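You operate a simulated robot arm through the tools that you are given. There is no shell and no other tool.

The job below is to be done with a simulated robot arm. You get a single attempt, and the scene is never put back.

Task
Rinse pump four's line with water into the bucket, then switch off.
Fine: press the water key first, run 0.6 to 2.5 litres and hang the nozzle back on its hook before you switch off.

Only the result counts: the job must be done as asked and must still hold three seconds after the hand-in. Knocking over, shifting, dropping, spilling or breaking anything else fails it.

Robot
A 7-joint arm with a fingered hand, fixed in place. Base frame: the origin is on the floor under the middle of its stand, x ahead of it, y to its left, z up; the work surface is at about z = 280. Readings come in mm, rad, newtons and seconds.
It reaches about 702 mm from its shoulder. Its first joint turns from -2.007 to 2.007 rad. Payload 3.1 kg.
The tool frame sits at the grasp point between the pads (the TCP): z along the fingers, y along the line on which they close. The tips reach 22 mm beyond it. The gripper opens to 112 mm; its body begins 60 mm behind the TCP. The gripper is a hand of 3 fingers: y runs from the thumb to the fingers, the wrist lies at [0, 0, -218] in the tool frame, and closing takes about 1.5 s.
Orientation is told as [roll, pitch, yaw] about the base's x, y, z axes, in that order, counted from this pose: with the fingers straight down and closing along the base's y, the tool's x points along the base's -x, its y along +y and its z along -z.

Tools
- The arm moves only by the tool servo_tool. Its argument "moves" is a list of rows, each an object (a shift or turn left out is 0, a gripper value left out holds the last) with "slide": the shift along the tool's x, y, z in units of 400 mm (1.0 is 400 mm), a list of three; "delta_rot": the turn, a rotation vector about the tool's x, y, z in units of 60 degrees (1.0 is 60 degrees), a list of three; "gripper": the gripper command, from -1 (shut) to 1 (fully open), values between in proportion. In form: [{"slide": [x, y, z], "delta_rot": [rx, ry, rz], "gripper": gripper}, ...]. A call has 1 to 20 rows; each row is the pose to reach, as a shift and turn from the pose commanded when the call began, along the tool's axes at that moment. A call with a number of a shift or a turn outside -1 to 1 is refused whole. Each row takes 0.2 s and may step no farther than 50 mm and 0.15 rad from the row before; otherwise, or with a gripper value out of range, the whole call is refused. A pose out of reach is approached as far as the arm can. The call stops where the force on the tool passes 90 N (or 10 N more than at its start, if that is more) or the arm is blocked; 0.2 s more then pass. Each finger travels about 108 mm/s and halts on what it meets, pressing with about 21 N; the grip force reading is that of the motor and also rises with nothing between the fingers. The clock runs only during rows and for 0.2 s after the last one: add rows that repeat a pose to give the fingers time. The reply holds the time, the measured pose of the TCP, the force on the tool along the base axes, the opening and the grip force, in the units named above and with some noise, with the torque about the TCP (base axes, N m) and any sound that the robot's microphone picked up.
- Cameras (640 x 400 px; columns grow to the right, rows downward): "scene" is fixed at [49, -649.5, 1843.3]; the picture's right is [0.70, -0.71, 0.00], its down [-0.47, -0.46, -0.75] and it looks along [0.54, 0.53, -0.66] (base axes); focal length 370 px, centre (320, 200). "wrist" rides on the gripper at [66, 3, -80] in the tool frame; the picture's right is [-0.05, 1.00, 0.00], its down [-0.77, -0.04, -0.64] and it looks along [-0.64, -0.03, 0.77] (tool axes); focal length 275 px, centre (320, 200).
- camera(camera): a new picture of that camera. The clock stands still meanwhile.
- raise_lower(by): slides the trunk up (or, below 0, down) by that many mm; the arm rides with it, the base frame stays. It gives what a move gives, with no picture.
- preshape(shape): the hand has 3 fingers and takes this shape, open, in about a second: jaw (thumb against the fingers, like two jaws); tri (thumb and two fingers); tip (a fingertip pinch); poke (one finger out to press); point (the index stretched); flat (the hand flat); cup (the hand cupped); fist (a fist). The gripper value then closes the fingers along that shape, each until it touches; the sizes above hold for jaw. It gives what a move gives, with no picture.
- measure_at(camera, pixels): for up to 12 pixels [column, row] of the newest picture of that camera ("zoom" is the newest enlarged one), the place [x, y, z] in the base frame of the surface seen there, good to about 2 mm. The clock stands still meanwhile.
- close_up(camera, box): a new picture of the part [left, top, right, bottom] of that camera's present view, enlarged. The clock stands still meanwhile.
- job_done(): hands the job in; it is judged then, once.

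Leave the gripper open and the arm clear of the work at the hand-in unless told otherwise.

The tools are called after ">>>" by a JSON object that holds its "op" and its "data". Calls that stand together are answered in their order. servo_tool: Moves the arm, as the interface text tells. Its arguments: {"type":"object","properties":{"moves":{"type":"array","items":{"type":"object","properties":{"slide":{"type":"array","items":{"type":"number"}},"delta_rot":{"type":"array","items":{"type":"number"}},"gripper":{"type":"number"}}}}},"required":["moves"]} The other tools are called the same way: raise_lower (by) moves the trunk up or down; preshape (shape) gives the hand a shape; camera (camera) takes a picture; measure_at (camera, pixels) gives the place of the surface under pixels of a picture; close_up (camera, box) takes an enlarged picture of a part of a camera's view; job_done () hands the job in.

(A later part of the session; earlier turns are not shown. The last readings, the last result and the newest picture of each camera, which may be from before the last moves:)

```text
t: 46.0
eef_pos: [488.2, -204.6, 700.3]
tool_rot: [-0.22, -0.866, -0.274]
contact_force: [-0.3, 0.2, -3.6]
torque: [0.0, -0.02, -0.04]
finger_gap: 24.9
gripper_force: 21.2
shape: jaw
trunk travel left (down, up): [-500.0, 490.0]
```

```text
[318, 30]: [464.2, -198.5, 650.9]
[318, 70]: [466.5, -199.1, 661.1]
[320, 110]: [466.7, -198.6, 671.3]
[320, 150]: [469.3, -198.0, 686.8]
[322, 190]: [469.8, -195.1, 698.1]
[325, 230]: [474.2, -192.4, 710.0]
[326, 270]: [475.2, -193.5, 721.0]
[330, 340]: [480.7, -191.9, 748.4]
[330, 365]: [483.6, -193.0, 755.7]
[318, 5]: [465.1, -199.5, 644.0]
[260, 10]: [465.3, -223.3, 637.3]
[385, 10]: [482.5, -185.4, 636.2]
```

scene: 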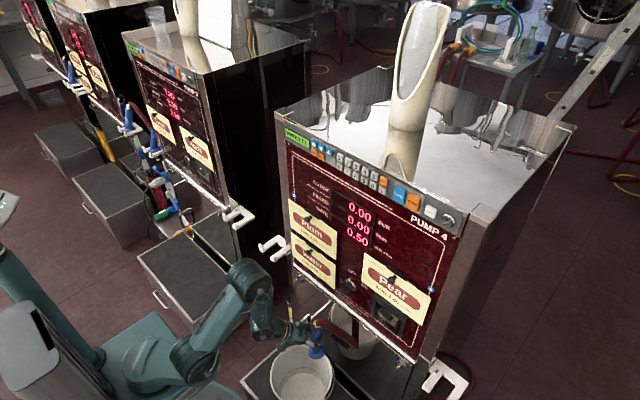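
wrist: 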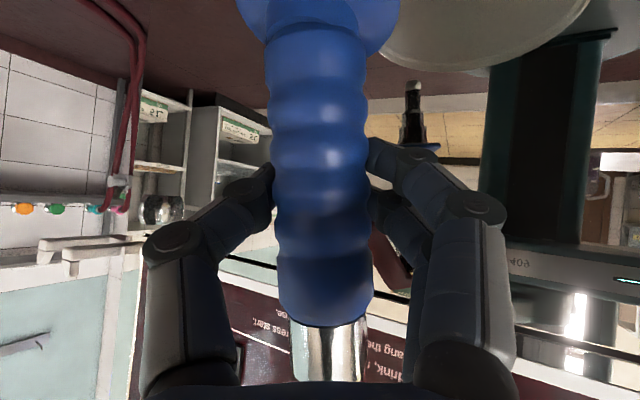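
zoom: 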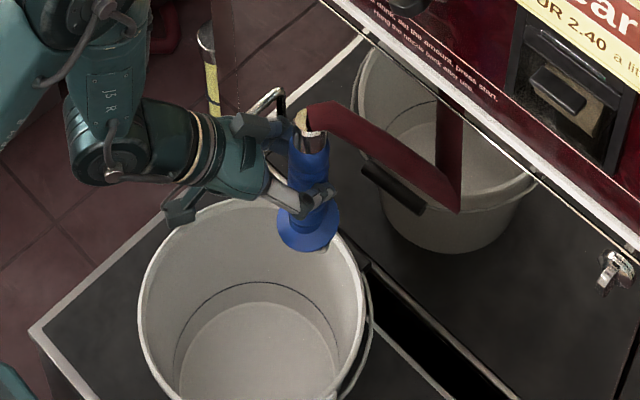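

The nozzle swings a little in the grip, like a pendulum, and hangs nearly upright now. I'll tilt the hand 25° steeper here in the air, so it can reach into the bucket without touching the rim, then measure the nozzle again.

>>> {"op": "servo_tool", "data": {"moves": [{"delta_rot": [0, 0.139, 0], "gripper": -1}, {"delta_rot": [0, 0.278, 0], "gripper": -1}, {"delta_rot": [0, 0.417, 0], "gripper": -1}, {"delta_rot": [0, 0.417, 0], "gripper": -1}]}}

>>> {"op": "camera", "data": {"camera": "wrist"}}

>>> {"op": "close_up", "data": {"camera": "scene", "box": [240, 270, 400, 400]}}

```text
t: 47.0
eef_pos: [486.5, -202.9, 700.1]
tool_rot: [-0.156, -0.434, -0.376]
contact_force: [-0.5, 1.0, -2.0]
torque: [-0.01, -0.08, -0.01]
finger_gap: 25.0
gripper_force: 20.8
shape: jaw
trunk travel left (down, up): [-500.0, 490.0]
```

```text
taken
```

wrist: 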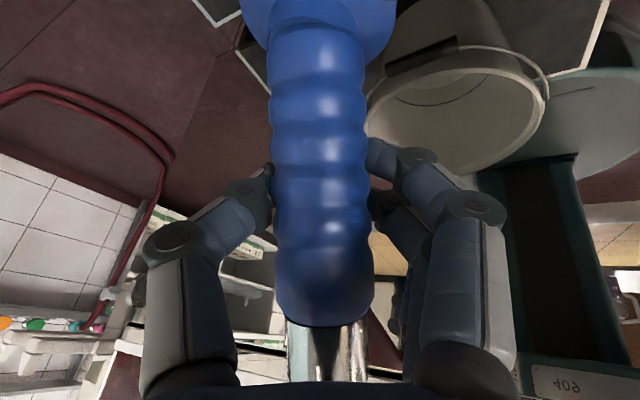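

```text
3.08 times, centred on (320, 335) of scene
```

zoom: 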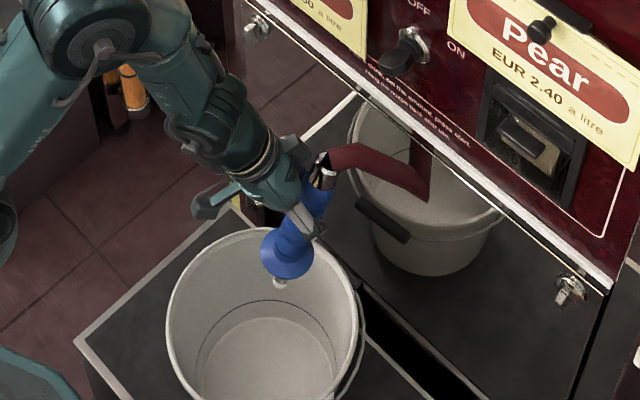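

The nozzle turned along with the hand and now leans toward the panel, with the spout tip visible. I'll measure its pose.

>>> {"op": "measure_at", "data": {"camera": "wrist", "pixels": [[318, 60], [319, 100], [320, 140], [321, 180], [322, 220], [323, 260], [325, 300], [328, 350], [328, 370], [318, 15]]}}

>>> {"op": "measure_at", "data": {"camera": "zoom", "pixels": [[281, 285], [283, 280], [287, 265], [325, 165], [322, 180], [315, 205], [295, 240], [272, 255], [308, 260]]}}

```text
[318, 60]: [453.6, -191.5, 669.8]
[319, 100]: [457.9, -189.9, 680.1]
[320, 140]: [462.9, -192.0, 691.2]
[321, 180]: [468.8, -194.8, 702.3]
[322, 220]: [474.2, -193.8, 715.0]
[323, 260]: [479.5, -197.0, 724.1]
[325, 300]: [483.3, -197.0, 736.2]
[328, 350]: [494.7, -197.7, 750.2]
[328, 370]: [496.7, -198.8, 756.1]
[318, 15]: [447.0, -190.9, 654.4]
```

```text
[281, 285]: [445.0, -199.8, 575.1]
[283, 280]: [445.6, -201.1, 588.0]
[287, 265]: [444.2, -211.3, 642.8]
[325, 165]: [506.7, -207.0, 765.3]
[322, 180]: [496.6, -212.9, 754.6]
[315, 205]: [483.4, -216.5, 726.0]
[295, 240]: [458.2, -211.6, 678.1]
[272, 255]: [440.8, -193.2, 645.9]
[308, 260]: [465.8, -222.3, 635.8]
```

The spout tip is about 42 mm behind and 131 mm below the TCP, and the handle leans 27° forward. I'll shift to (491, -207) so the nozzle enters the bucket cleanly, then lower with the trunk.

>>> {"op": "servo_tool", "data": {"moves": [{"slide": [-0.013, -0.0056, 0.007], "gripper": -1}, {"slide": [-0.013, -0.0056, 0.007], "gripper": -1}]}}

>>> {"op": "raise_lower", "data": {"by": -150}}

>>> {"op": "close_up", "data": {"camera": "scene", "box": [240, 280, 400, 400]}}

>>> {"op": "camera", "data": {"camera": "wrist"}}

```text
t: 47.5
eef_pos: [491.0, -207.7, 700.0]
tool_rot: [-0.157, -0.436, -0.376]
contact_force: [0.1, 1.0, -2.6]
torque: [-0.03, -0.04, -0.02]
finger_gap: 24.8
gripper_force: 20.9
shape: jaw
trunk travel left (down, up): [-500.0, 490.0]
```

```text
t: 49.3
eef_pos: [490.6, -208.4, 549.5]
tool_rot: [-0.156, -0.436, -0.375]
contact_force: [-0.3, -0.1, -2.6]
torque: [0.01, -0.04, 0.01]
finger_gap: 24.8
gripper_force: 20.9
shape: jaw
trunk travel left (down, up): [-350.0, 640.0]
```

```text
3.33 times, centred on (320, 340) of scene
```

zoom: 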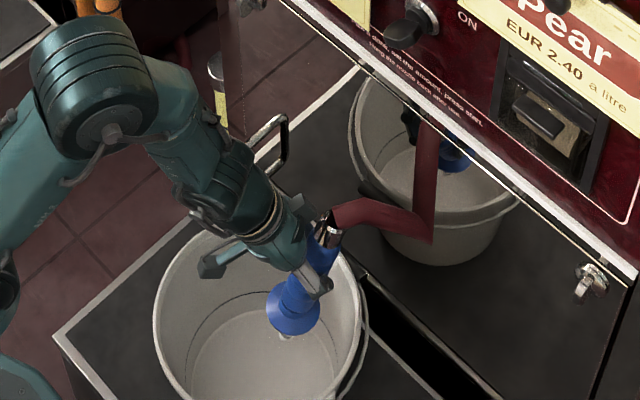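

```text
taken
```

wrist: 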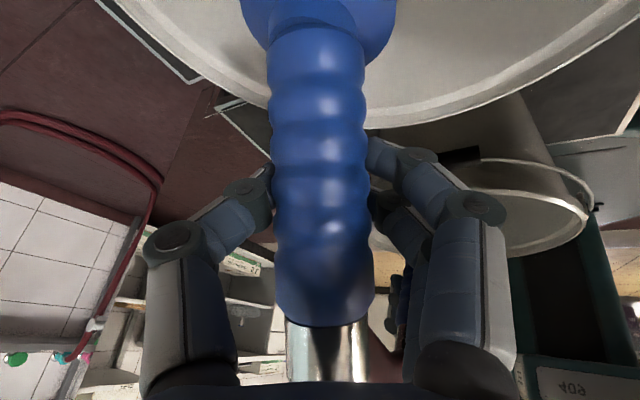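

The spout is inside the bucket's opening with clear space all round. I'll lower another 100 mm, leaving the tip about 34 mm above the floor.

>>> {"op": "raise_lower", "data": {"by": -100}}

>>> {"op": "close_up", "data": {"camera": "scene", "box": [240, 280, 400, 400]}}

>>> {"op": "camera", "data": {"camera": "wrist"}}

```text
t: 50.6
eef_pos: [490.7, -208.6, 449.1]
tool_rot: [-0.157, -0.433, -0.376]
contact_force: [-1.4, -0.2, -2.2]
torque: [-0.02, -0.04, 0.02]
finger_gap: 24.8
gripper_force: 20.7
shape: jaw
trunk travel left (down, up): [-250.0, 740.0]
```

```text
3.33 times, centred on (320, 340) of scene
```

zoom: 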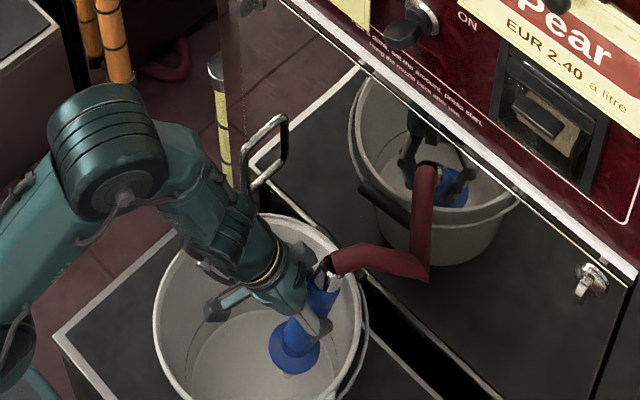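

```text
taken
```

wrist: 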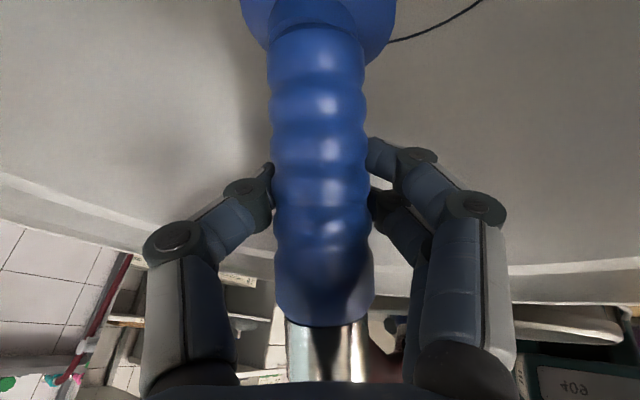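

The hand is inside the rim without touching. I'll measure the wall and rim near the nozzle and the floor below.

>>> {"op": "measure_at", "data": {"camera": "wrist", "pixels": [[250, 100], [250, 200], [255, 262], [400, 100], [385, 250], [470, 20], [420, 30], [400, 285], [330, 350], [320, 140], [50, 150], [600, 150]]}}

```text
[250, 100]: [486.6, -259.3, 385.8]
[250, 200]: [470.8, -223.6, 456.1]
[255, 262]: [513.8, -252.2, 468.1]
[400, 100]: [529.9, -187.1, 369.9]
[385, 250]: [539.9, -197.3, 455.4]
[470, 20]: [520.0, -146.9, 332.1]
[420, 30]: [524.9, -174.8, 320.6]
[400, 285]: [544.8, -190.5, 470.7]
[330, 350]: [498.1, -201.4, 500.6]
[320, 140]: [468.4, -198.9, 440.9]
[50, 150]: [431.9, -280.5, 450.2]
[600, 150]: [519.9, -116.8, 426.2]
```

There's about 12 mm between the nozzle's top and the far wall at the final height. I'll lower 26 mm more, then feel for the floor in small steps.

>>> {"op": "raise_lower", "data": {"by": -26}}

>>> {"op": "servo_tool", "data": {"moves": [{"slide": [0.0021, 0.0007, 0.0045], "gripper": -1}, {"slide": [0.0042, 0.0014, 0.009], "gripper": -1}, {"slide": [0.0042, 0.0014, 0.009], "gripper": -1}]}}

```text
t: 51.4
eef_pos: [490.1, -208.2, 423.4]
tool_rot: [-0.158, -0.435, -0.376]
contact_force: [0.7, -0.2, -3.0]
torque: [-0.01, -0.05, 0.03]
finger_gap: 24.5
gripper_force: 20.7
shape: jaw
trunk travel left (down, up): [-224.0, 766.0]
```

```text
t: 52.1
eef_pos: [490.8, -208.0, 420.8]
tool_rot: [-0.156, -0.435, -0.376]
contact_force: [-0.4, 0.2, 0.3]
torque: [0.02, 0.0, -0.01]
finger_gap: 24.6
gripper_force: 20.6
shape: jaw
trunk travel left (down, up): [-224.0, 766.0]
```

The load on the hand dropped to zero, so the tip stands on the bucket's floor. I'll open the fingers slowly and only partway so the nozzle settles gently against the far wall.

>>> {"op": "servo_tool", "data": {"moves": [{"gripper": -0.52}, {"gripper": -0.48}, {"gripper": -0.44}, {"gripper": -0.4}, {"gripper": -0.36}, {"gripper": -0.3}, {"gripper": -0.24}, {"gripper": -0.24}]}}

>>> {"op": "camera", "data": {"camera": "wrist"}}

>>> {"op": "close_up", "data": {"camera": "scene", "box": [240, 280, 400, 400]}}

```text
t: 54.0
eef_pos: [490.2, -208.4, 419.3]
tool_rot: [-0.157, -0.437, -0.375]
contact_force: [0.3, 0.1, -0.7]
torque: [0.01, 0.01, -0.01]
finger_gap: 42.3
gripper_force: 0.1
shape: jaw
trunk travel left (down, up): [-224.0, 766.0]
```

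```text
taken
```

wrist: 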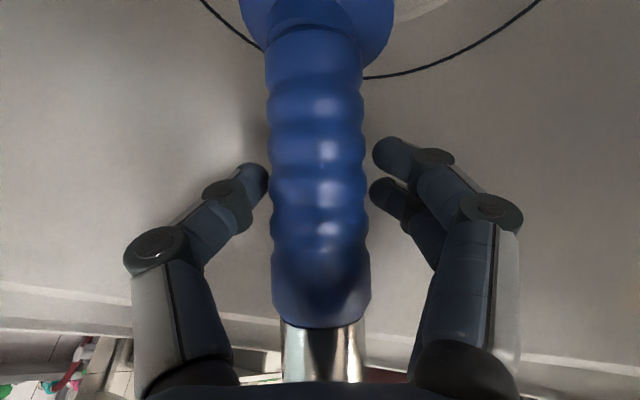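

```text
3.33 times, centred on (320, 340) of scene
```

zoom: 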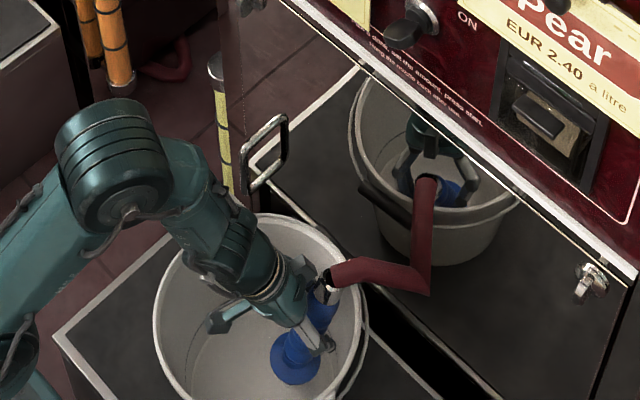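

The fingers are open to 42 mm and the nozzle hasn't visibly moved. I'll let some time pass and measure its pose.

>>> {"op": "servo_tool", "data": {"moves": [{"gripper": -0.2}, {"gripper": -0.16}, {"gripper": -0.16}, {"gripper": -0.16}, {"gripper": -0.16}]}}

>>> {"op": "camera", "data": {"camera": "wrist"}}

>>> {"op": "measure_at", "data": {"camera": "wrist", "pixels": [[316, 60], [317, 100], [318, 140], [319, 180], [320, 220], [320, 260], [321, 300], [323, 350], [323, 370], [318, 15]]}}

```text
t: 55.1
eef_pos: [491.2, -208.7, 420.1]
tool_rot: [-0.157, -0.438, -0.374]
contact_force: [0.4, -0.5, 0.2]
torque: [0.0, 0.0, -0.02]
finger_gap: 46.5
gripper_force: 0.1
shape: jaw
trunk travel left (down, up): [-224.0, 766.0]
```

```text
taken
```

wrist: 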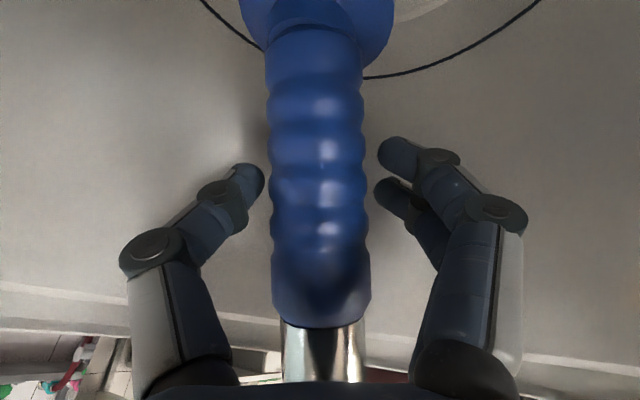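

```text
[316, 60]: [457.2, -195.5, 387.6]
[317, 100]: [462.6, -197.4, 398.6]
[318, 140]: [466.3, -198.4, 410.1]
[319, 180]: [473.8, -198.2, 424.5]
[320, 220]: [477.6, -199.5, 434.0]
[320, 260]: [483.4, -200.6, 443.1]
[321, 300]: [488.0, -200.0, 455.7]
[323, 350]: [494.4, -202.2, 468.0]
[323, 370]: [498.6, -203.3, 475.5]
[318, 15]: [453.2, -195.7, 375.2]
```

The nozzle stays at rest, leaning 27° in the bucket, with the fingers clear on both sides. I'll withdraw the hand straight back along its finger axis.

>>> {"op": "servo_tool", "data": {"moves": [{"slide": [0, 0, -0.04], "gripper": -0.1}, {"slide": [0, 0, -0.08], "gripper": -0.1}, {"slide": [0, 0, -0.14], "gripper": -0.1}, {"slide": [0, 0, -0.21], "gripper": -0.1}, {"slide": [0, 0, -0.29], "gripper": -0.1}, {"slide": [0, 0, -0.375], "gripper": -0.1}, {"slide": [0, 0, -0.375], "gripper": -0.1}]}}

>>> {"op": "camera", "data": {"camera": "wrist"}}

>>> {"op": "close_up", "data": {"camera": "scene", "box": [240, 280, 400, 400]}}

```text
t: 56.8
eef_pos: [469.4, -188.7, 475.4]
tool_rot: [-0.157, -0.44, -0.372]
contact_force: [0.2, 0.2, 0.7]
torque: [0.04, 0.0, -0.01]
finger_gap: 49.8
gripper_force: 0.1
shape: jaw
out of reach, approached as far as the arm can: row 4, 5, 6, 7
trunk travel left (down, up): [-224.0, 766.0]
```

```text
taken
```

wrist: 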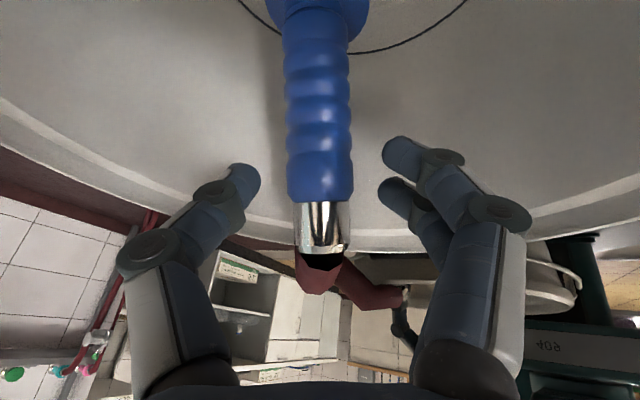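

```text
3.33 times, centred on (320, 340) of scene
```

zoom: 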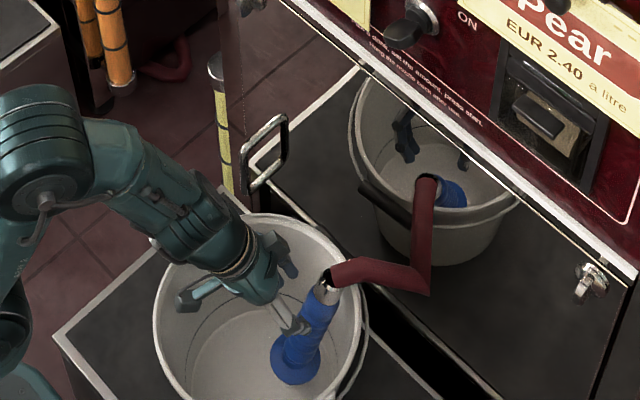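

The nozzle leans on the far rim with its spout down in the bucket. The arm reached its fold limit, so I'll open the fingers a bit more and rise vertically with the trunk.

>>> {"op": "servo_tool", "data": {"moves": [{"slide": [0, 0, -0.15], "gripper": 0.1}, {"slide": [0, 0, -0.15], "gripper": 0.1}]}}

```text
refused: row 1 steps farther than a row can; nothing moved
```

I'll just open the fingers in place and then raise the trunk.

>>> {"op": "servo_tool", "data": {"moves": [{"gripper": 0.1}, {"gripper": 0.1}]}}

>>> {"op": "raise_lower", "data": {"by": 60}}

>>> {"op": "close_up", "data": {"camera": "scene", "box": [240, 280, 400, 400]}}

>>> {"op": "camera", "data": {"camera": "wrist"}}

```text
t: 57.4
eef_pos: [468.0, -188.9, 477.1]
tool_rot: [-0.157, -0.439, -0.372]
contact_force: [0.4, -0.4, -0.5]
torque: [0.03, -0.04, 0.01]
finger_gap: 61.4
gripper_force: 0.0
shape: jaw
trunk travel left (down, up): [-224.0, 766.0]
```

```text
t: 58.4
eef_pos: [469.2, -188.1, 535.9]
tool_rot: [-0.157, -0.441, -0.373]
contact_force: [-0.2, -0.3, 0.5]
torque: [0.01, -0.02, 0.01]
finger_gap: 60.8
gripper_force: 0.0
shape: jaw
trunk travel left (down, up): [-284.0, 706.0]
```

```text
3.33 times, centred on (320, 340) of scene
```

zoom: 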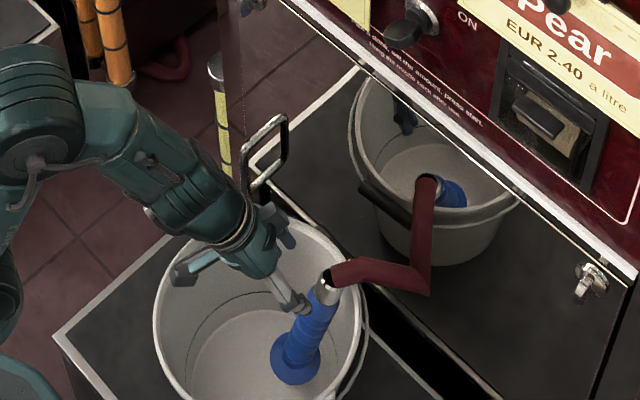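

```text
taken
```

wrist: 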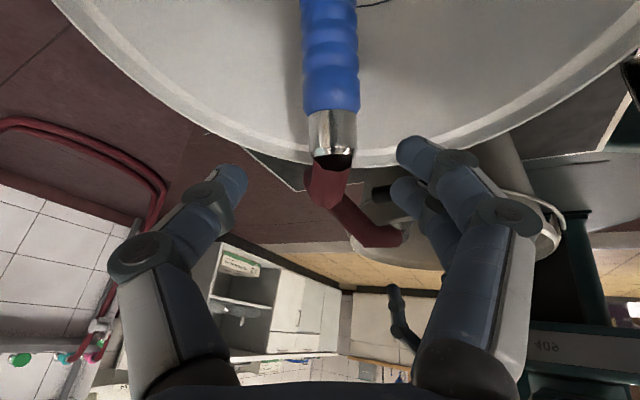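

The hand is clear and the nozzle leans safely in the bucket. I'll raise the trunk in stages to key height to press START.

>>> {"op": "raise_lower", "data": {"by": 250}}

>>> {"op": "raise_lower", "data": {"by": 340}}

>>> {"op": "preshape", "data": {"shape": "poke"}}

>>> {"op": "camera", "data": {"camera": "scene"}}

```text
t: 60.9
eef_pos: [469.5, -189.0, 787.0]
tool_rot: [-0.157, -0.44, -0.373]
contact_force: [0.1, 1.0, -0.3]
torque: [0.03, -0.04, 0.03]
finger_gap: 60.9
gripper_force: 0.1
shape: jaw
trunk travel left (down, up): [-534.0, 456.0]
```

```text
t: 64.3
eef_pos: [468.4, -188.9, 1126.8]
tool_rot: [-0.157, -0.44, -0.375]
contact_force: [0.5, -0.1, 0.8]
torque: [0.04, -0.01, 0.01]
finger_gap: 60.8
gripper_force: 0.1
shape: jaw
trunk travel left (down, up): [-874.0, 116.0]
```

```text
t: 65.2
eef_pos: [469.6, -188.9, 1126.5]
tool_rot: [-0.156, -0.438, -0.373]
contact_force: [0.7, -0.5, 0.5]
torque: [-0.01, 0.01, -0.01]
finger_gap: 0.3
gripper_force: 0.0
shape: poke
trunk travel left (down, up): [-874.0, 116.0]
```

```text
taken
```

scene: 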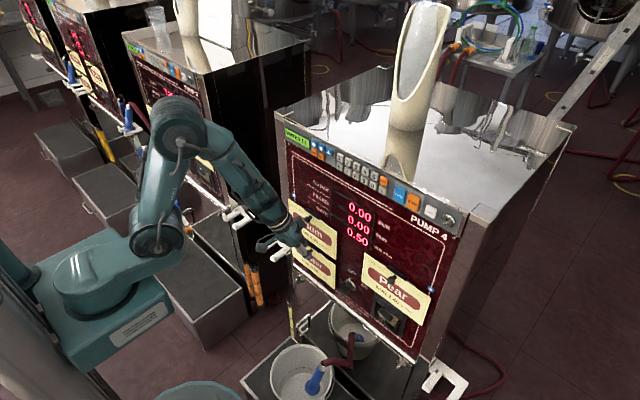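

The nozzle sits in the bucket and the hand is in the poke shape. I'll swing the hand up to face the panel in front of START, staying about 85 mm away.

>>> {"op": "servo_tool", "data": {"moves": [{"slide": [-0.048, -0.05, -0.03], "delta_rot": [-0.0528, -0.1057, -0.0218]}, {"slide": [-0.096, -0.1, -0.06], "delta_rot": [-0.1056, -0.2114, -0.0436]}, {"slide": [-0.144, -0.15, -0.09], "delta_rot": [-0.1584, -0.3171, -0.0654]}, {"slide": [-0.192, -0.2, -0.12], "delta_rot": [-0.2112, -0.4229, -0.0872]}, {"slide": [-0.24, -0.25, -0.15], "delta_rot": [-0.264, -0.5286, -0.109]}, {"slide": [-0.288, -0.3, -0.18], "delta_rot": [-0.3168, -0.6343, -0.1308]}, {"slide": [-0.336, -0.35, -0.21], "delta_rot": [-0.3696, -0.74, -0.1526]}, {"slide": [-0.3834, -0.4005, -0.2396], "delta_rot": [-0.4224, -0.8457, -0.1744]}, {"slide": [-0.3834, -0.4005, -0.2396], "delta_rot": [-0.4224, -0.8457, -0.1744]}]}}

>>> {"op": "camera", "data": {"camera": "wrist"}}

>>> {"op": "camera", "data": {"camera": "scene"}}

```text
t: 67.2
eef_pos: [498.8, -352.3, 1299.2]
tool_rot: [-0.014, -1.316, 0.017]
contact_force: [-0.1, 0.8, -0.7]
torque: [0.0, 0.0, -0.01]
finger_gap: 0.1
gripper_force: 0.0
shape: poke
trunk travel left (down, up): [-874.0, 116.0]
```

```text
taken
```

wrist: 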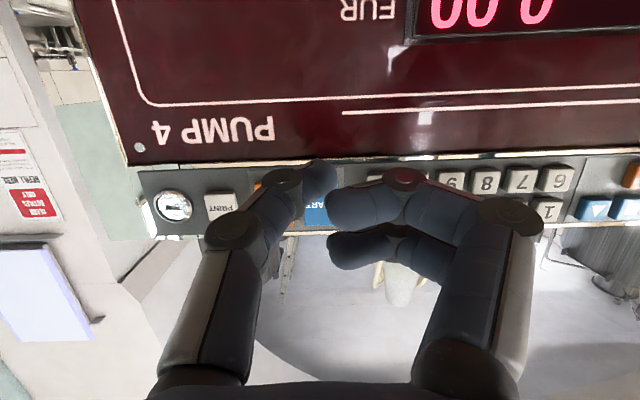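

```text
taken
```

scene: 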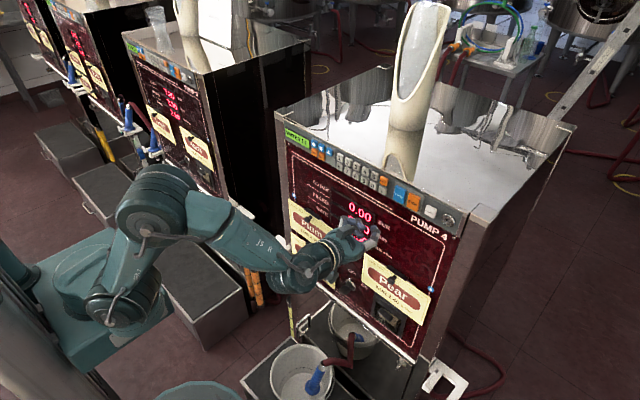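

START is at about (400,194) in the scene. I'll zoom in for exact positions of START and STOP, and check the display still shows "WATER 1 L".

>>> {"op": "close_up", "data": {"camera": "scene", "box": [360, 165, 460, 235]}}

>>> {"op": "measure_at", "data": {"camera": "zoom", "pixels": [[215, 160], [265, 180], [240, 195], [235, 160], [255, 220], [205, 200], [330, 215], [345, 225], [310, 200], [365, 235]]}}

>>> {"op": "close_up", "data": {"camera": "scene", "box": [275, 120, 375, 185]}}

```text
5.71 times, centred on (410, 200) of scene
```

zoom: 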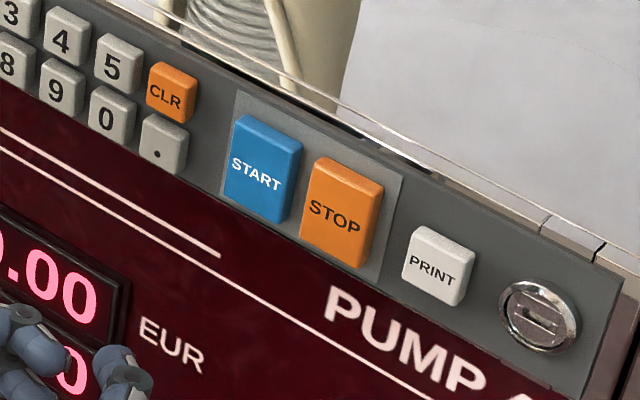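

```text
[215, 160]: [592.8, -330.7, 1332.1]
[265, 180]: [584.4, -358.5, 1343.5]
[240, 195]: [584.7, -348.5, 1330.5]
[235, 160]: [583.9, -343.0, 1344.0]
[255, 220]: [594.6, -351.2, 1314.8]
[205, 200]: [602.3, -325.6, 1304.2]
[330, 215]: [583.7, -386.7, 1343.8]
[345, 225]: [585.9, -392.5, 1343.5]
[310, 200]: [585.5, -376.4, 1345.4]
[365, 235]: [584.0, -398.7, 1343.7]
```

```text
6.15 times, centred on (325, 152) of scene
```

zoom: 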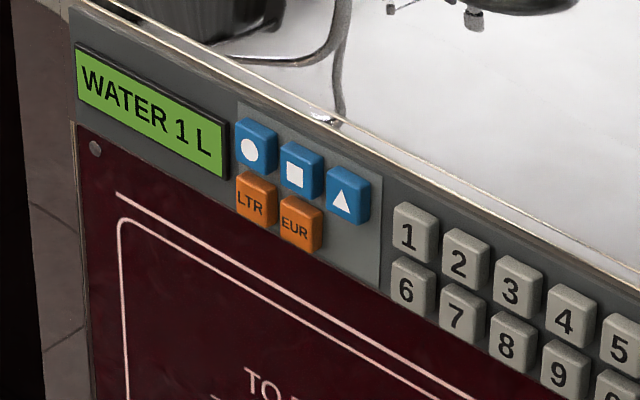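

The display still shows "WATER 1 L". START's centre is about (584.5, -354, 1345). I'll move in front of it, with the tip about 20 mm off.

>>> {"op": "servo_tool", "data": {"moves": [{"slide": [-0.076, -0.0035, 0.02]}, {"slide": [-0.153, -0.007, 0.05]}, {"slide": [-0.153, -0.007, 0.078]}, {"slide": [-0.153, -0.007, 0.078]}]}}

>>> {"op": "close_up", "data": {"camera": "scene", "box": [340, 150, 440, 220]}}

>>> {"op": "camera", "data": {"camera": "wrist"}}

```text
t: 68.2
eef_pos: [544.7, -355.5, 1350.3]
tool_rot: [-0.017, -1.316, 0.015]
contact_force: [0.2, 0.0, -0.2]
torque: [0.0, -0.01, -0.02]
finger_gap: 0.0
gripper_force: 0.1
shape: poke
trunk travel left (down, up): [-874.0, 116.0]
```

```text
5.71 times, centred on (390, 185) of scene
```

zoom: 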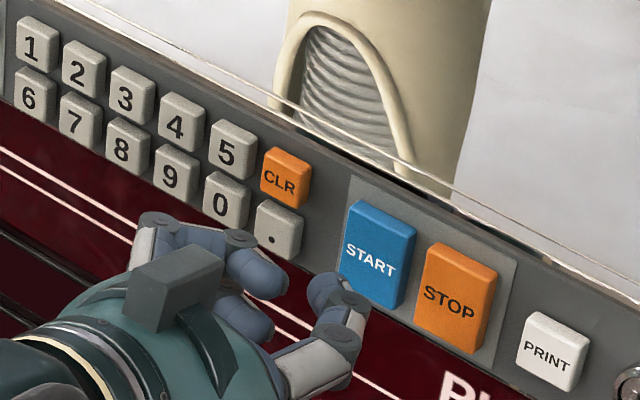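

```text
taken
```

wrist: 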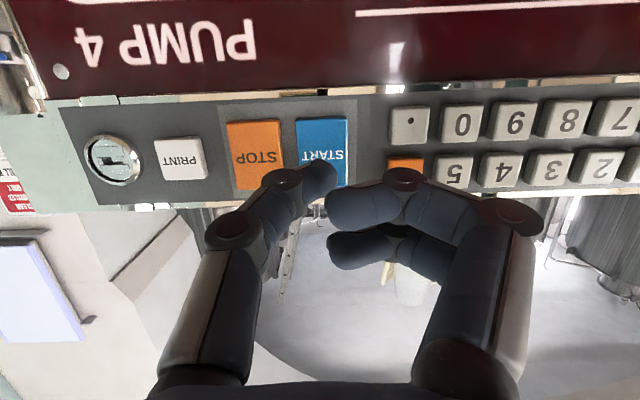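

The thumb tip is centred on START horizontally. I'll verify the tip position and then press in small steps.

>>> {"op": "measure_at", "data": {"camera": "wrist", "pixels": [[320, 163], [328, 172], [318, 175], [310, 168], [322, 135], [300, 130], [345, 130]]}}

>>> {"op": "measure_at", "data": {"camera": "zoom", "pixels": [[325, 282], [335, 280], [350, 300], [365, 250], [345, 260], [400, 270]]}}

```text
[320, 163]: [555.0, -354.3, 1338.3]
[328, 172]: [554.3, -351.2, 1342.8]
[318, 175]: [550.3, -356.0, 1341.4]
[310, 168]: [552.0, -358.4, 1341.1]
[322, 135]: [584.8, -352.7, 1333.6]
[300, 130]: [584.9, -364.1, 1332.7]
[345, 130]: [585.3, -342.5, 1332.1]
```

```text
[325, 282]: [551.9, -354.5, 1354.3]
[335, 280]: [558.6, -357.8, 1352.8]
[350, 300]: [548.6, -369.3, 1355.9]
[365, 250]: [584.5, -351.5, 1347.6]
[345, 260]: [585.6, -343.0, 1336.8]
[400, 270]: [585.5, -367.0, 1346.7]
```

The tip is near (563, -355, 1346), dead ahead of START. I'll press forward.

>>> {"op": "servo_tool", "data": {"moves": [{"slide": [-0.0078, 0, 0.029]}, {"slide": [-0.0116, 0, 0.0435]}, {"slide": [-0.0136, 0, 0.0507]}, {"slide": [-0.0149, 0, 0.0555]}, {"slide": [-0.0155, 0, 0.058]}, {"slide": [-0.0155, 0, 0.058]}]}}

>>> {"op": "close_up", "data": {"camera": "scene", "box": [275, 120, 435, 260]}}

>>> {"op": "close_up", "data": {"camera": "scene", "box": [240, 300, 400, 400]}}

```text
t: 69.6
eef_pos: [566.5, -358.0, 1351.8]
tool_rot: [-0.014, -1.312, 0.014]
contact_force: [-3.1, 0.4, -1.1]
torque: [0.03, 0.03, 0.01]
finger_gap: 0.2
gripper_force: 0.1
shape: poke
trunk travel left (down, up): [-874.0, 116.0]
heard: click
```

```text
2.86 times, centred on (355, 190) of scene
```

zoom: 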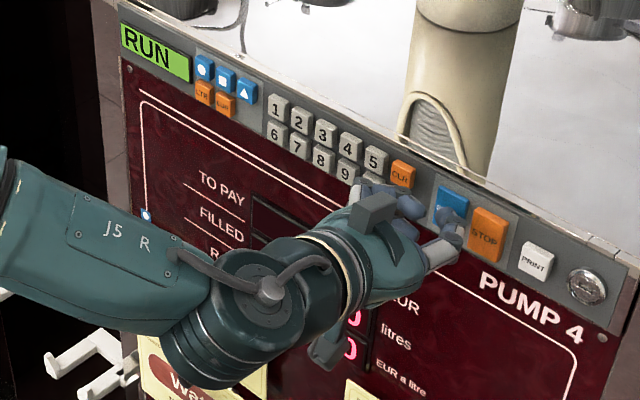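

```text
4.00 times, centred on (320, 350) of scene
```

zoom: 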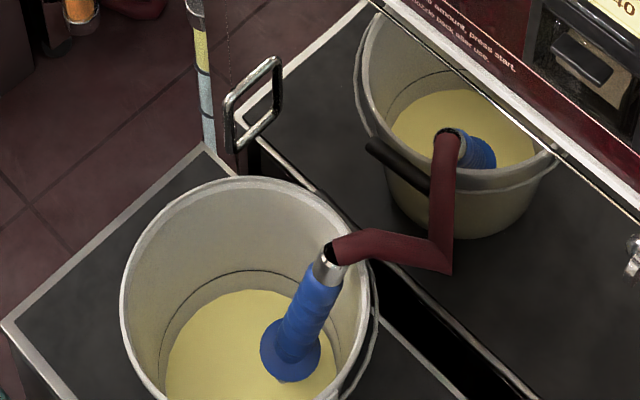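

START clicked: the display says RUN and liquid is running into the bucket. I'll back off and hover in front of STOP while watching the FILLED reading.

>>> {"op": "servo_tool", "data": {"moves": [{"slide": [0.0129, 0, -0.0483]}, {"slide": [0.0129, -0.09, -0.0483]}]}}

>>> {"op": "close_up", "data": {"camera": "scene", "box": [275, 120, 435, 260]}}

>>> {"op": "camera", "data": {"camera": "wrist"}}

>>> {"op": "close_up", "data": {"camera": "scene", "box": [240, 300, 400, 400]}}

```text
t: 70.2
eef_pos: [547.0, -395.2, 1350.7]
tool_rot: [-0.007, -1.314, 0.008]
contact_force: [0.2, -0.6, 0.3]
torque: [-0.01, -0.01, 0.04]
finger_gap: 0.0
gripper_force: 0.1
shape: poke
trunk travel left (down, up): [-874.0, 116.0]
```

```text
2.86 times, centred on (355, 190) of scene
```

zoom: 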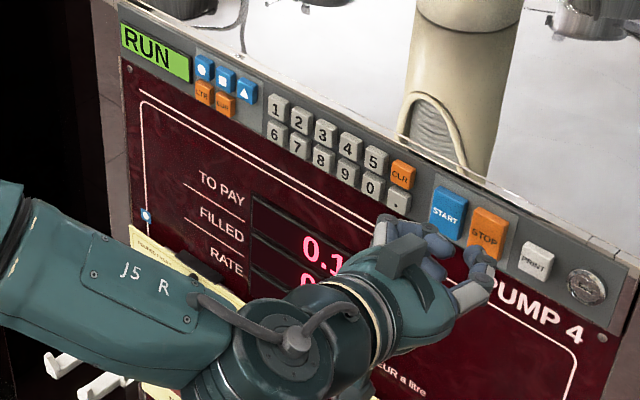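

```text
taken
```

wrist: 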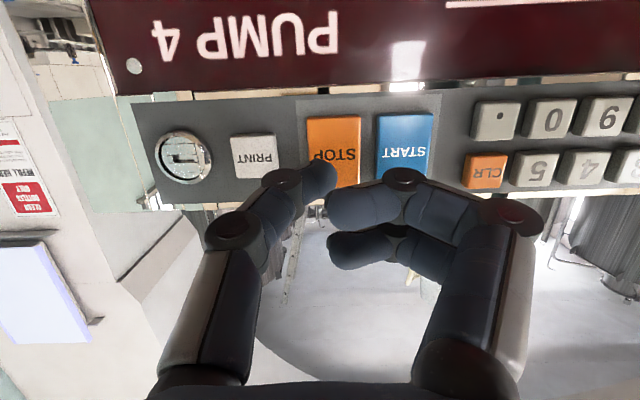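

```text
4.00 times, centred on (320, 350) of scene
```

zoom: 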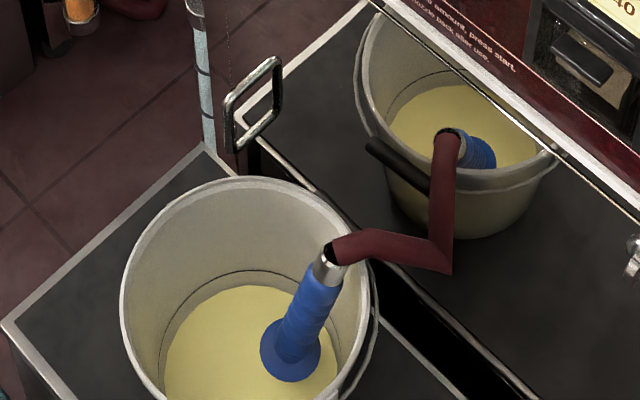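

TO PAY reads about 0.1x, so roughly 0.25 L so far. I'll wait one second and look again.

>>> {"op": "servo_tool", "data": {"moves": [{"slide": [0, 0, 0]}, {"slide": [0, 0, 0]}, {"slide": [0, 0, 0]}, {"slide": [0, 0, 0]}, {"slide": [0, 0, 0]}]}}

>>> {"op": "close_up", "data": {"camera": "scene", "box": [275, 120, 435, 260]}}

>>> {"op": "close_up", "data": {"camera": "scene", "box": [240, 300, 400, 400]}}

```text
t: 71.4
eef_pos: [546.8, -392.9, 1350.0]
tool_rot: [-0.014, -1.316, 0.014]
contact_force: [-0.3, 0.4, -0.9]
torque: [-0.03, -0.01, 0.04]
finger_gap: 0.3
gripper_force: 0.0
shape: poke
trunk travel left (down, up): [-874.0, 116.0]
```

```text
2.86 times, centred on (355, 190) of scene
```

zoom: 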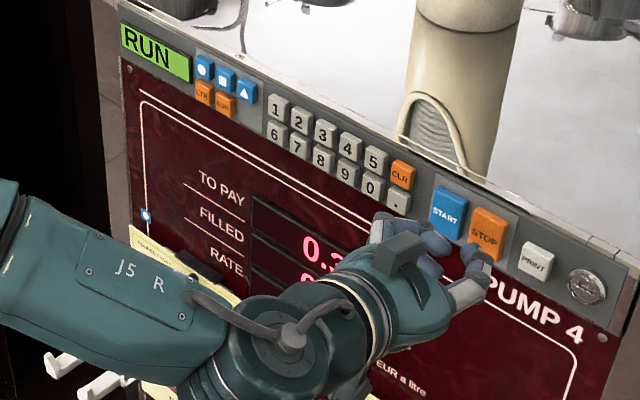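

```text
4.00 times, centred on (320, 350) of scene
```

zoom: 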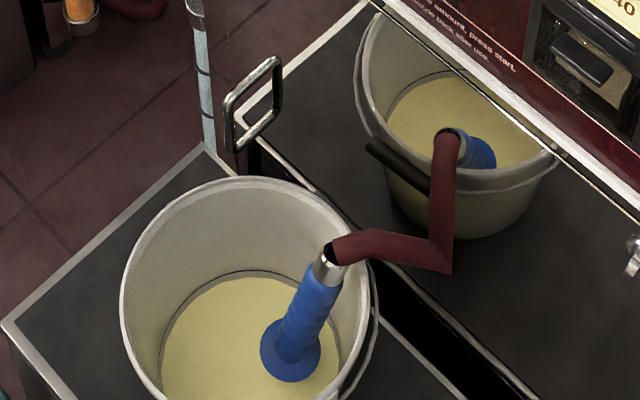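

TO PAY is now 0.3x, so about 0.6 L or more. The preset should stop it at 1 L. I'll wait another second.

>>> {"op": "servo_tool", "data": {"moves": [{"slide": [0, 0, 0]}, {"slide": [0, 0, 0]}, {"slide": [0, 0, 0]}, {"slide": [0, 0, 0]}, {"slide": [0, 0, 0]}]}}

>>> {"op": "close_up", "data": {"camera": "scene", "box": [275, 120, 435, 260]}}

>>> {"op": "close_up", "data": {"camera": "scene", "box": [240, 300, 400, 400]}}

```text
t: 72.6
eef_pos: [548.0, -393.0, 1351.9]
tool_rot: [-0.015, -1.314, 0.013]
contact_force: [0.0, -0.5, 0.3]
torque: [-0.01, 0.0, 0.02]
finger_gap: 0.0
gripper_force: 0.1
shape: poke
trunk travel left (down, up): [-874.0, 116.0]
```

```text
2.86 times, centred on (355, 190) of scene
```

zoom: 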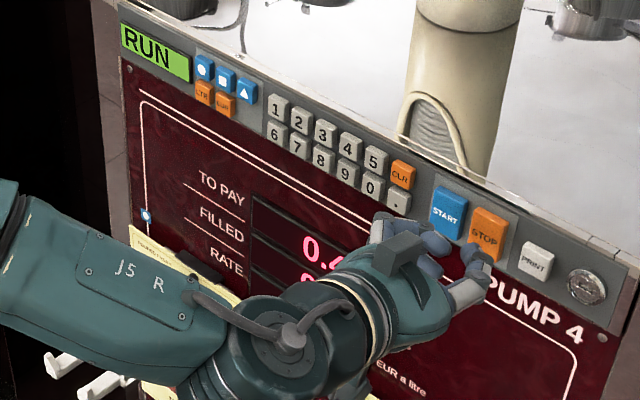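

```text
4.00 times, centred on (320, 350) of scene
```

zoom: 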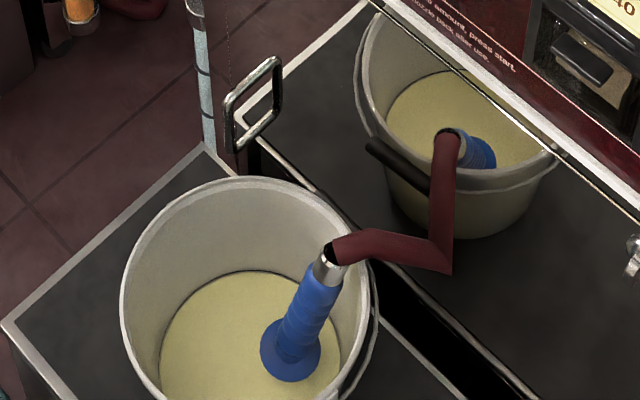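

It's at 0.4x now, a bit under 1 L. I'll wait one more second.

>>> {"op": "servo_tool", "data": {"moves": [{"slide": [0, 0, 0]}, {"slide": [0, 0, 0]}, {"slide": [0, 0, 0]}, {"slide": [0, 0, 0]}]}}

>>> {"op": "close_up", "data": {"camera": "scene", "box": [275, 120, 435, 260]}}

>>> {"op": "close_up", "data": {"camera": "scene", "box": [240, 300, 400, 400]}}

```text
t: 73.6
eef_pos: [546.1, -391.4, 1351.1]
tool_rot: [-0.014, -1.314, 0.013]
contact_force: [0.1, -0.3, 0.5]
torque: [0.0, 0.02, 0.0]
finger_gap: 0.1
gripper_force: 0.0
shape: poke
trunk travel left (down, up): [-874.0, 116.0]
```

```text
2.86 times, centred on (355, 190) of scene
```

zoom: 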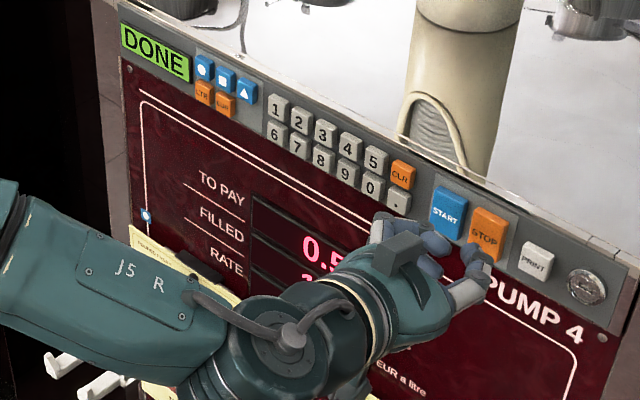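

```text
4.00 times, centred on (320, 350) of scene
```

zoom: 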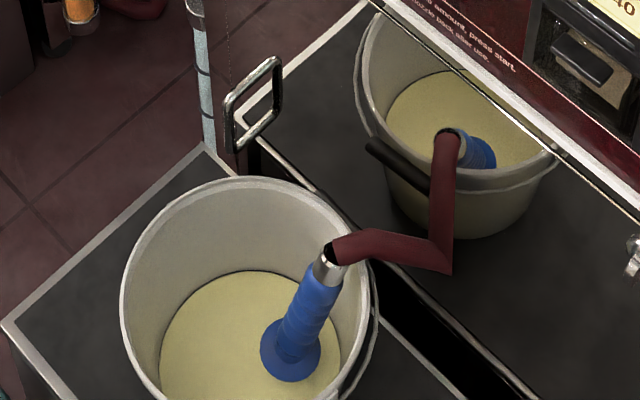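

The display reads DONE with 0.5x to pay, so 1 litre has run and the pump stopped by itself. Now I'll back away, swing the hand down again and return to fetch the nozzle.

>>> {"op": "servo_tool", "data": {"moves": [{"slide": [0.0, 0.0, -0.1]}, {"slide": [0.074, 0.064, -0.1], "delta_rot": [0.0528, 0.1057, 0.0218]}, {"slide": [0.148, 0.128, -0.095], "delta_rot": [0.1056, 0.2114, 0.0436]}, {"slide": [0.222, 0.191, -0.085], "delta_rot": [0.1584, 0.3171, 0.0654]}, {"slide": [0.296, 0.255, -0.075], "delta_rot": [0.2112, 0.4229, 0.0872]}, {"slide": [0.37, 0.319, -0.065], "delta_rot": [0.264, 0.5286, 0.109]}, {"slide": [0.443, 0.383, -0.055], "delta_rot": [0.3168, 0.6343, 0.1308]}, {"slide": [0.517, 0.446, -0.045], "delta_rot": [0.3696, 0.74, 0.1526]}, {"slide": [0.591, 0.51, -0.042], "delta_rot": [0.4224, 0.8457, 0.1744]}, {"slide": [0.591, 0.51, -0.042], "delta_rot": [0.4224, 0.8457, 0.1744]}]}}

>>> {"op": "preshape", "data": {"shape": "jaw"}}

>>> {"op": "close_up", "data": {"camera": "scene", "box": [275, 120, 435, 260]}}

```text
t: 75.8
eef_pos: [470.0, -191.2, 1126.7]
tool_rot: [-0.154, -0.441, -0.373]
contact_force: [-0.5, 0.2, 0.6]
torque: [0.02, -0.02, 0.0]
finger_gap: 0.0
gripper_force: 0.1
shape: poke
trunk travel left (down, up): [-874.0, 116.0]
```

```text
t: 76.7
eef_pos: [470.7, -189.3, 1125.7]
tool_rot: [-0.158, -0.439, -0.374]
contact_force: [0.1, 0.4, 0.4]
torque: [-0.01, -0.01, 0.03]
finger_gap: 112.1
gripper_force: 0.0
shape: jaw
trunk travel left (down, up): [-874.0, 116.0]
```

```text
2.86 times, centred on (355, 190) of scene
```

zoom: 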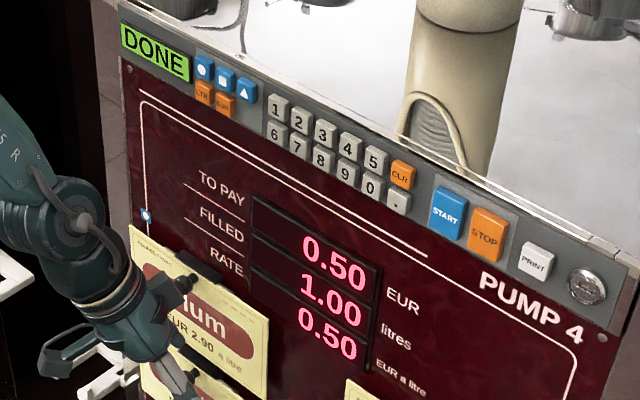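

FILLED reads 1.00 litres and the state is DONE. I'll narrow the fingers to about 61 mm and go back down the way I came, stopping above the bucket to look.

>>> {"op": "servo_tool", "data": {"moves": [{"gripper": 0.1}, {"gripper": 0.1}, {"gripper": 0.1}]}}

>>> {"op": "raise_lower", "data": {"by": -340}}

>>> {"op": "raise_lower", "data": {"by": -250}}

>>> {"op": "camera", "data": {"camera": "wrist"}}

>>> {"op": "close_up", "data": {"camera": "scene", "box": [240, 280, 400, 400]}}

```text
t: 77.5
eef_pos: [471.3, -189.9, 1126.4]
tool_rot: [-0.157, -0.438, -0.374]
contact_force: [0.1, -0.6, -0.6]
torque: [-0.01, 0.01, -0.01]
finger_gap: 61.7
gripper_force: 0.0
shape: jaw
trunk travel left (down, up): [-874.0, 116.0]
```

```text
t: 80.8
eef_pos: [470.6, -189.4, 786.2]
tool_rot: [-0.158, -0.44, -0.373]
contact_force: [-0.7, 0.5, 0.8]
torque: [0.04, 0.0, -0.03]
finger_gap: 62.1
gripper_force: 0.2
shape: jaw
trunk travel left (down, up): [-534.0, 456.0]
```

```text
t: 83.4
eef_pos: [471.0, -188.7, 536.5]
tool_rot: [-0.158, -0.439, -0.374]
contact_force: [-0.3, -0.7, -0.3]
torque: [-0.01, 0.0, -0.01]
finger_gap: 61.9
gripper_force: 0.1
shape: jaw
trunk travel left (down, up): [-284.0, 706.0]
```

```text
taken
```

wrist: 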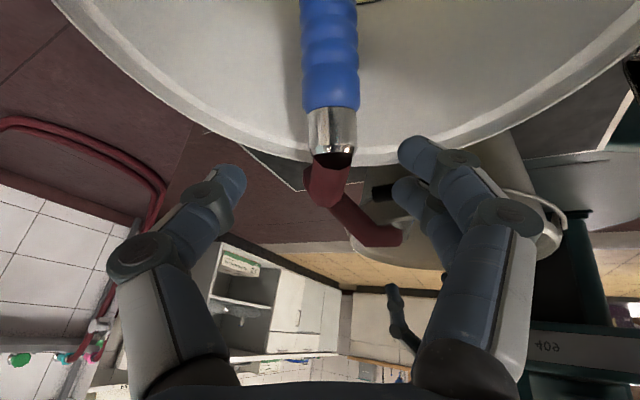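

```text
3.33 times, centred on (320, 340) of scene
```

zoom: 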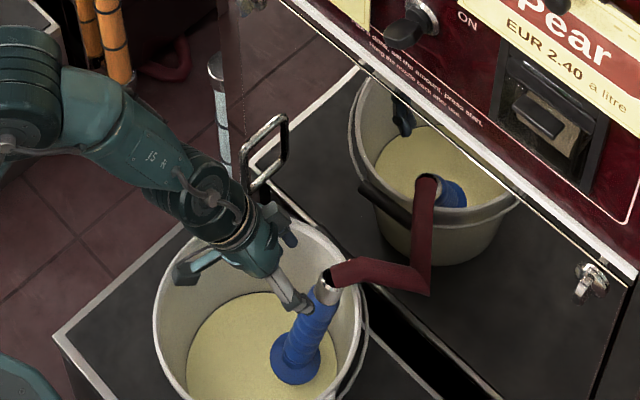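

Everything is as I left it. I'll retrace the way down: 60 mm with the trunk first, then forward along the finger axis.

>>> {"op": "raise_lower", "data": {"by": -60}}

>>> {"op": "camera", "data": {"camera": "wrist"}}

>>> {"op": "measure_at", "data": {"camera": "wrist", "pixels": [[318, 30], [318, 70], [318, 110], [319, 150], [320, 190], [322, 215], [323, 240], [240, 175], [390, 150], [400, 200]]}}

```text
t: 84.4
eef_pos: [471.9, -189.6, 476.9]
tool_rot: [-0.157, -0.438, -0.373]
contact_force: [-0.4, -1.4, 0.6]
torque: [-0.02, 0.01, -0.03]
finger_gap: 62.4
gripper_force: 0.0
shape: jaw
trunk travel left (down, up): [-224.0, 766.0]
```

```text
taken
```

wrist: 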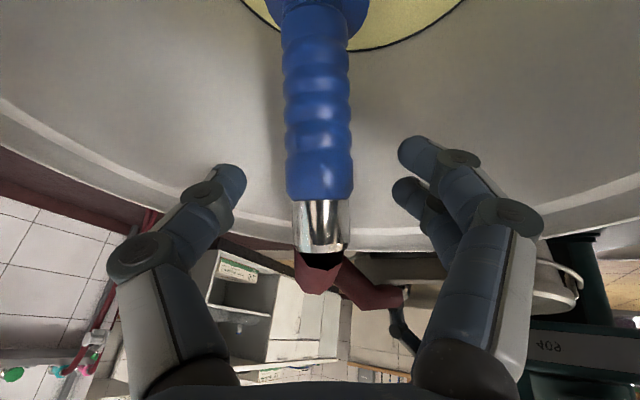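

```text
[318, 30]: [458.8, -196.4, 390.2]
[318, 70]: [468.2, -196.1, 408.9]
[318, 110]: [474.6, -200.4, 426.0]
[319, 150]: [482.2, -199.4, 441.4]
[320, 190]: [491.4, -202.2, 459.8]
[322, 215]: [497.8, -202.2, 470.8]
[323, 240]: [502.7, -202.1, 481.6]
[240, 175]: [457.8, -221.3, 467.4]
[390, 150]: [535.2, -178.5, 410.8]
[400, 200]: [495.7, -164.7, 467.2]
```

The nozzle's pose hasn't changed and it's centred between the fingers. I'll advance 63 mm along the finger axis while narrowing the fingers a little.

>>> {"op": "servo_tool", "data": {"moves": [{"slide": [0, 0, 0.04], "gripper": 0.1}, {"slide": [0.001, -0.001, 0.08], "gripper": 0.05}, {"slide": [0.001, -0.002, 0.12], "gripper": 0.0}, {"slide": [0.002, -0.003, 0.1575], "gripper": -0.1}, {"slide": [0.002, -0.003, 0.1575], "gripper": -0.1}]}}

>>> {"op": "camera", "data": {"camera": "wrist"}}

```text
t: 85.6
eef_pos: [491.9, -208.1, 419.4]
tool_rot: [-0.157, -0.441, -0.373]
contact_force: [-0.6, 1.0, -1.2]
torque: [0.0, 0.02, 0.0]
finger_gap: 51.2
gripper_force: 0.1
shape: jaw
trunk travel left (down, up): [-224.0, 766.0]
```

```text
taken
```

wrist: 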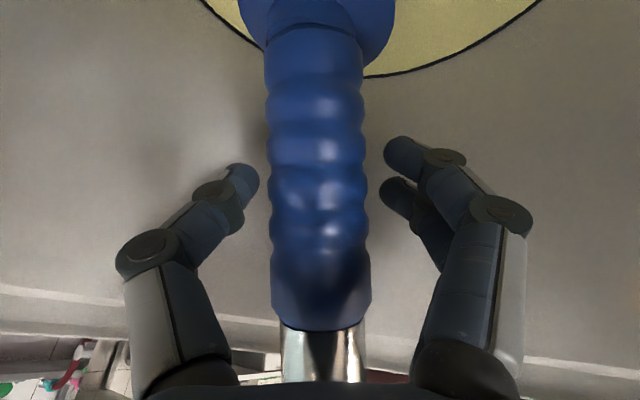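

I'm back at the release pose with the handle between the fingers. Closing the grip.

>>> {"op": "servo_tool", "data": {"moves": [{"gripper": -0.25}, {"gripper": -0.4}, {"gripper": -0.55}, {"gripper": -0.8}, {"gripper": -1}, {"gripper": -1}, {"gripper": -1}]}}

>>> {"op": "camera", "data": {"camera": "wrist"}}

```text
t: 87.2
eef_pos: [491.3, -208.6, 419.3]
tool_rot: [-0.156, -0.441, -0.373]
contact_force: [0.2, -0.3, -0.8]
torque: [0.03, -0.01, 0.01]
finger_gap: 0.0
gripper_force: 21.2
shape: jaw
trunk travel left (down, up): [-224.0, 766.0]
```

```text
taken
```

wrist: 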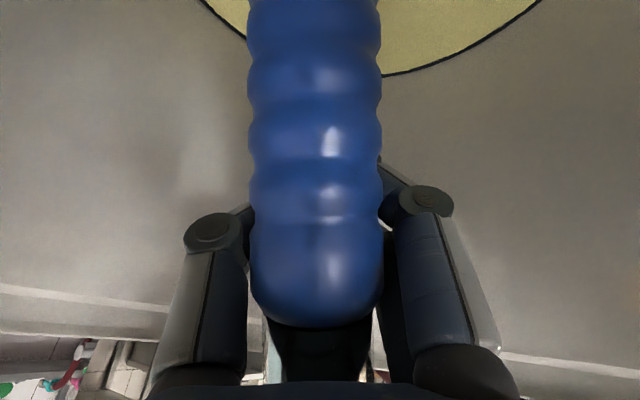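

The gap reads 0, so the fingers closed behind the handle and drew it toward the palm instead of pinching it. I'll look before moving anything.

>>> {"op": "close_up", "data": {"camera": "scene", "box": [240, 280, 400, 400]}}

>>> {"op": "close_up", "data": {"camera": "scene", "box": [280, 330, 360, 400]}}

>>> {"op": "measure_at", "data": {"camera": "wrist", "pixels": [[315, 30], [315, 70], [315, 110], [315, 150], [315, 190], [315, 230], [315, 270], [315, 310], [320, 350], [250, 200], [382, 200], [425, 200]]}}

```text
3.33 times, centred on (320, 340) of scene
```

zoom: 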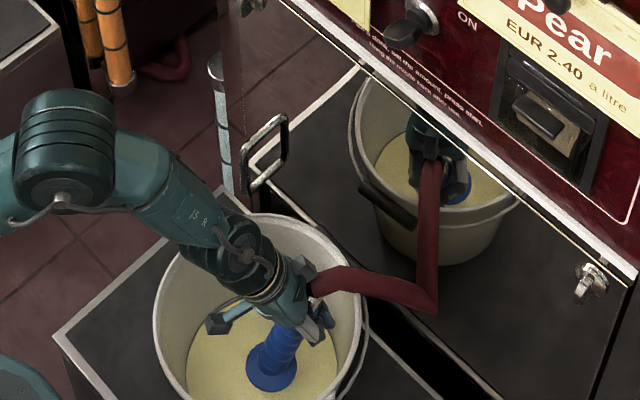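

```text
5.71 times, centred on (320, 365) of scene
```

zoom: 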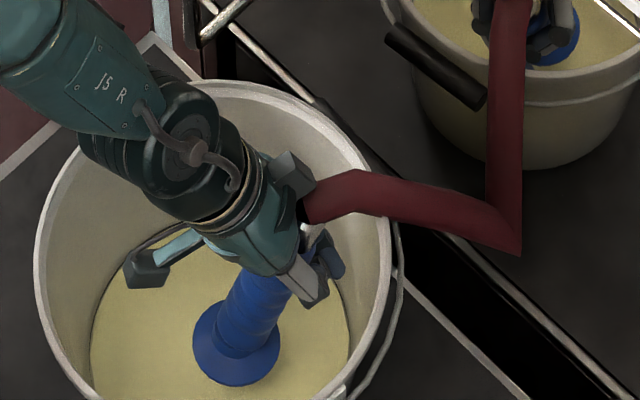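

```text
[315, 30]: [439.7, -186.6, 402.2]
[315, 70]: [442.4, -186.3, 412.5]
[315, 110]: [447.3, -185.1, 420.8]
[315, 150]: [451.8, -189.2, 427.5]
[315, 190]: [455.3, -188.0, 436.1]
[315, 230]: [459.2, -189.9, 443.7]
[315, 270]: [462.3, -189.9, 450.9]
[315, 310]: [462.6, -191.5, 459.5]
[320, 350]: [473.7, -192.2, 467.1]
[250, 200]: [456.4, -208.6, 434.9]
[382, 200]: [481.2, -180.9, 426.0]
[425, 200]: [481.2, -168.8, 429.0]
```

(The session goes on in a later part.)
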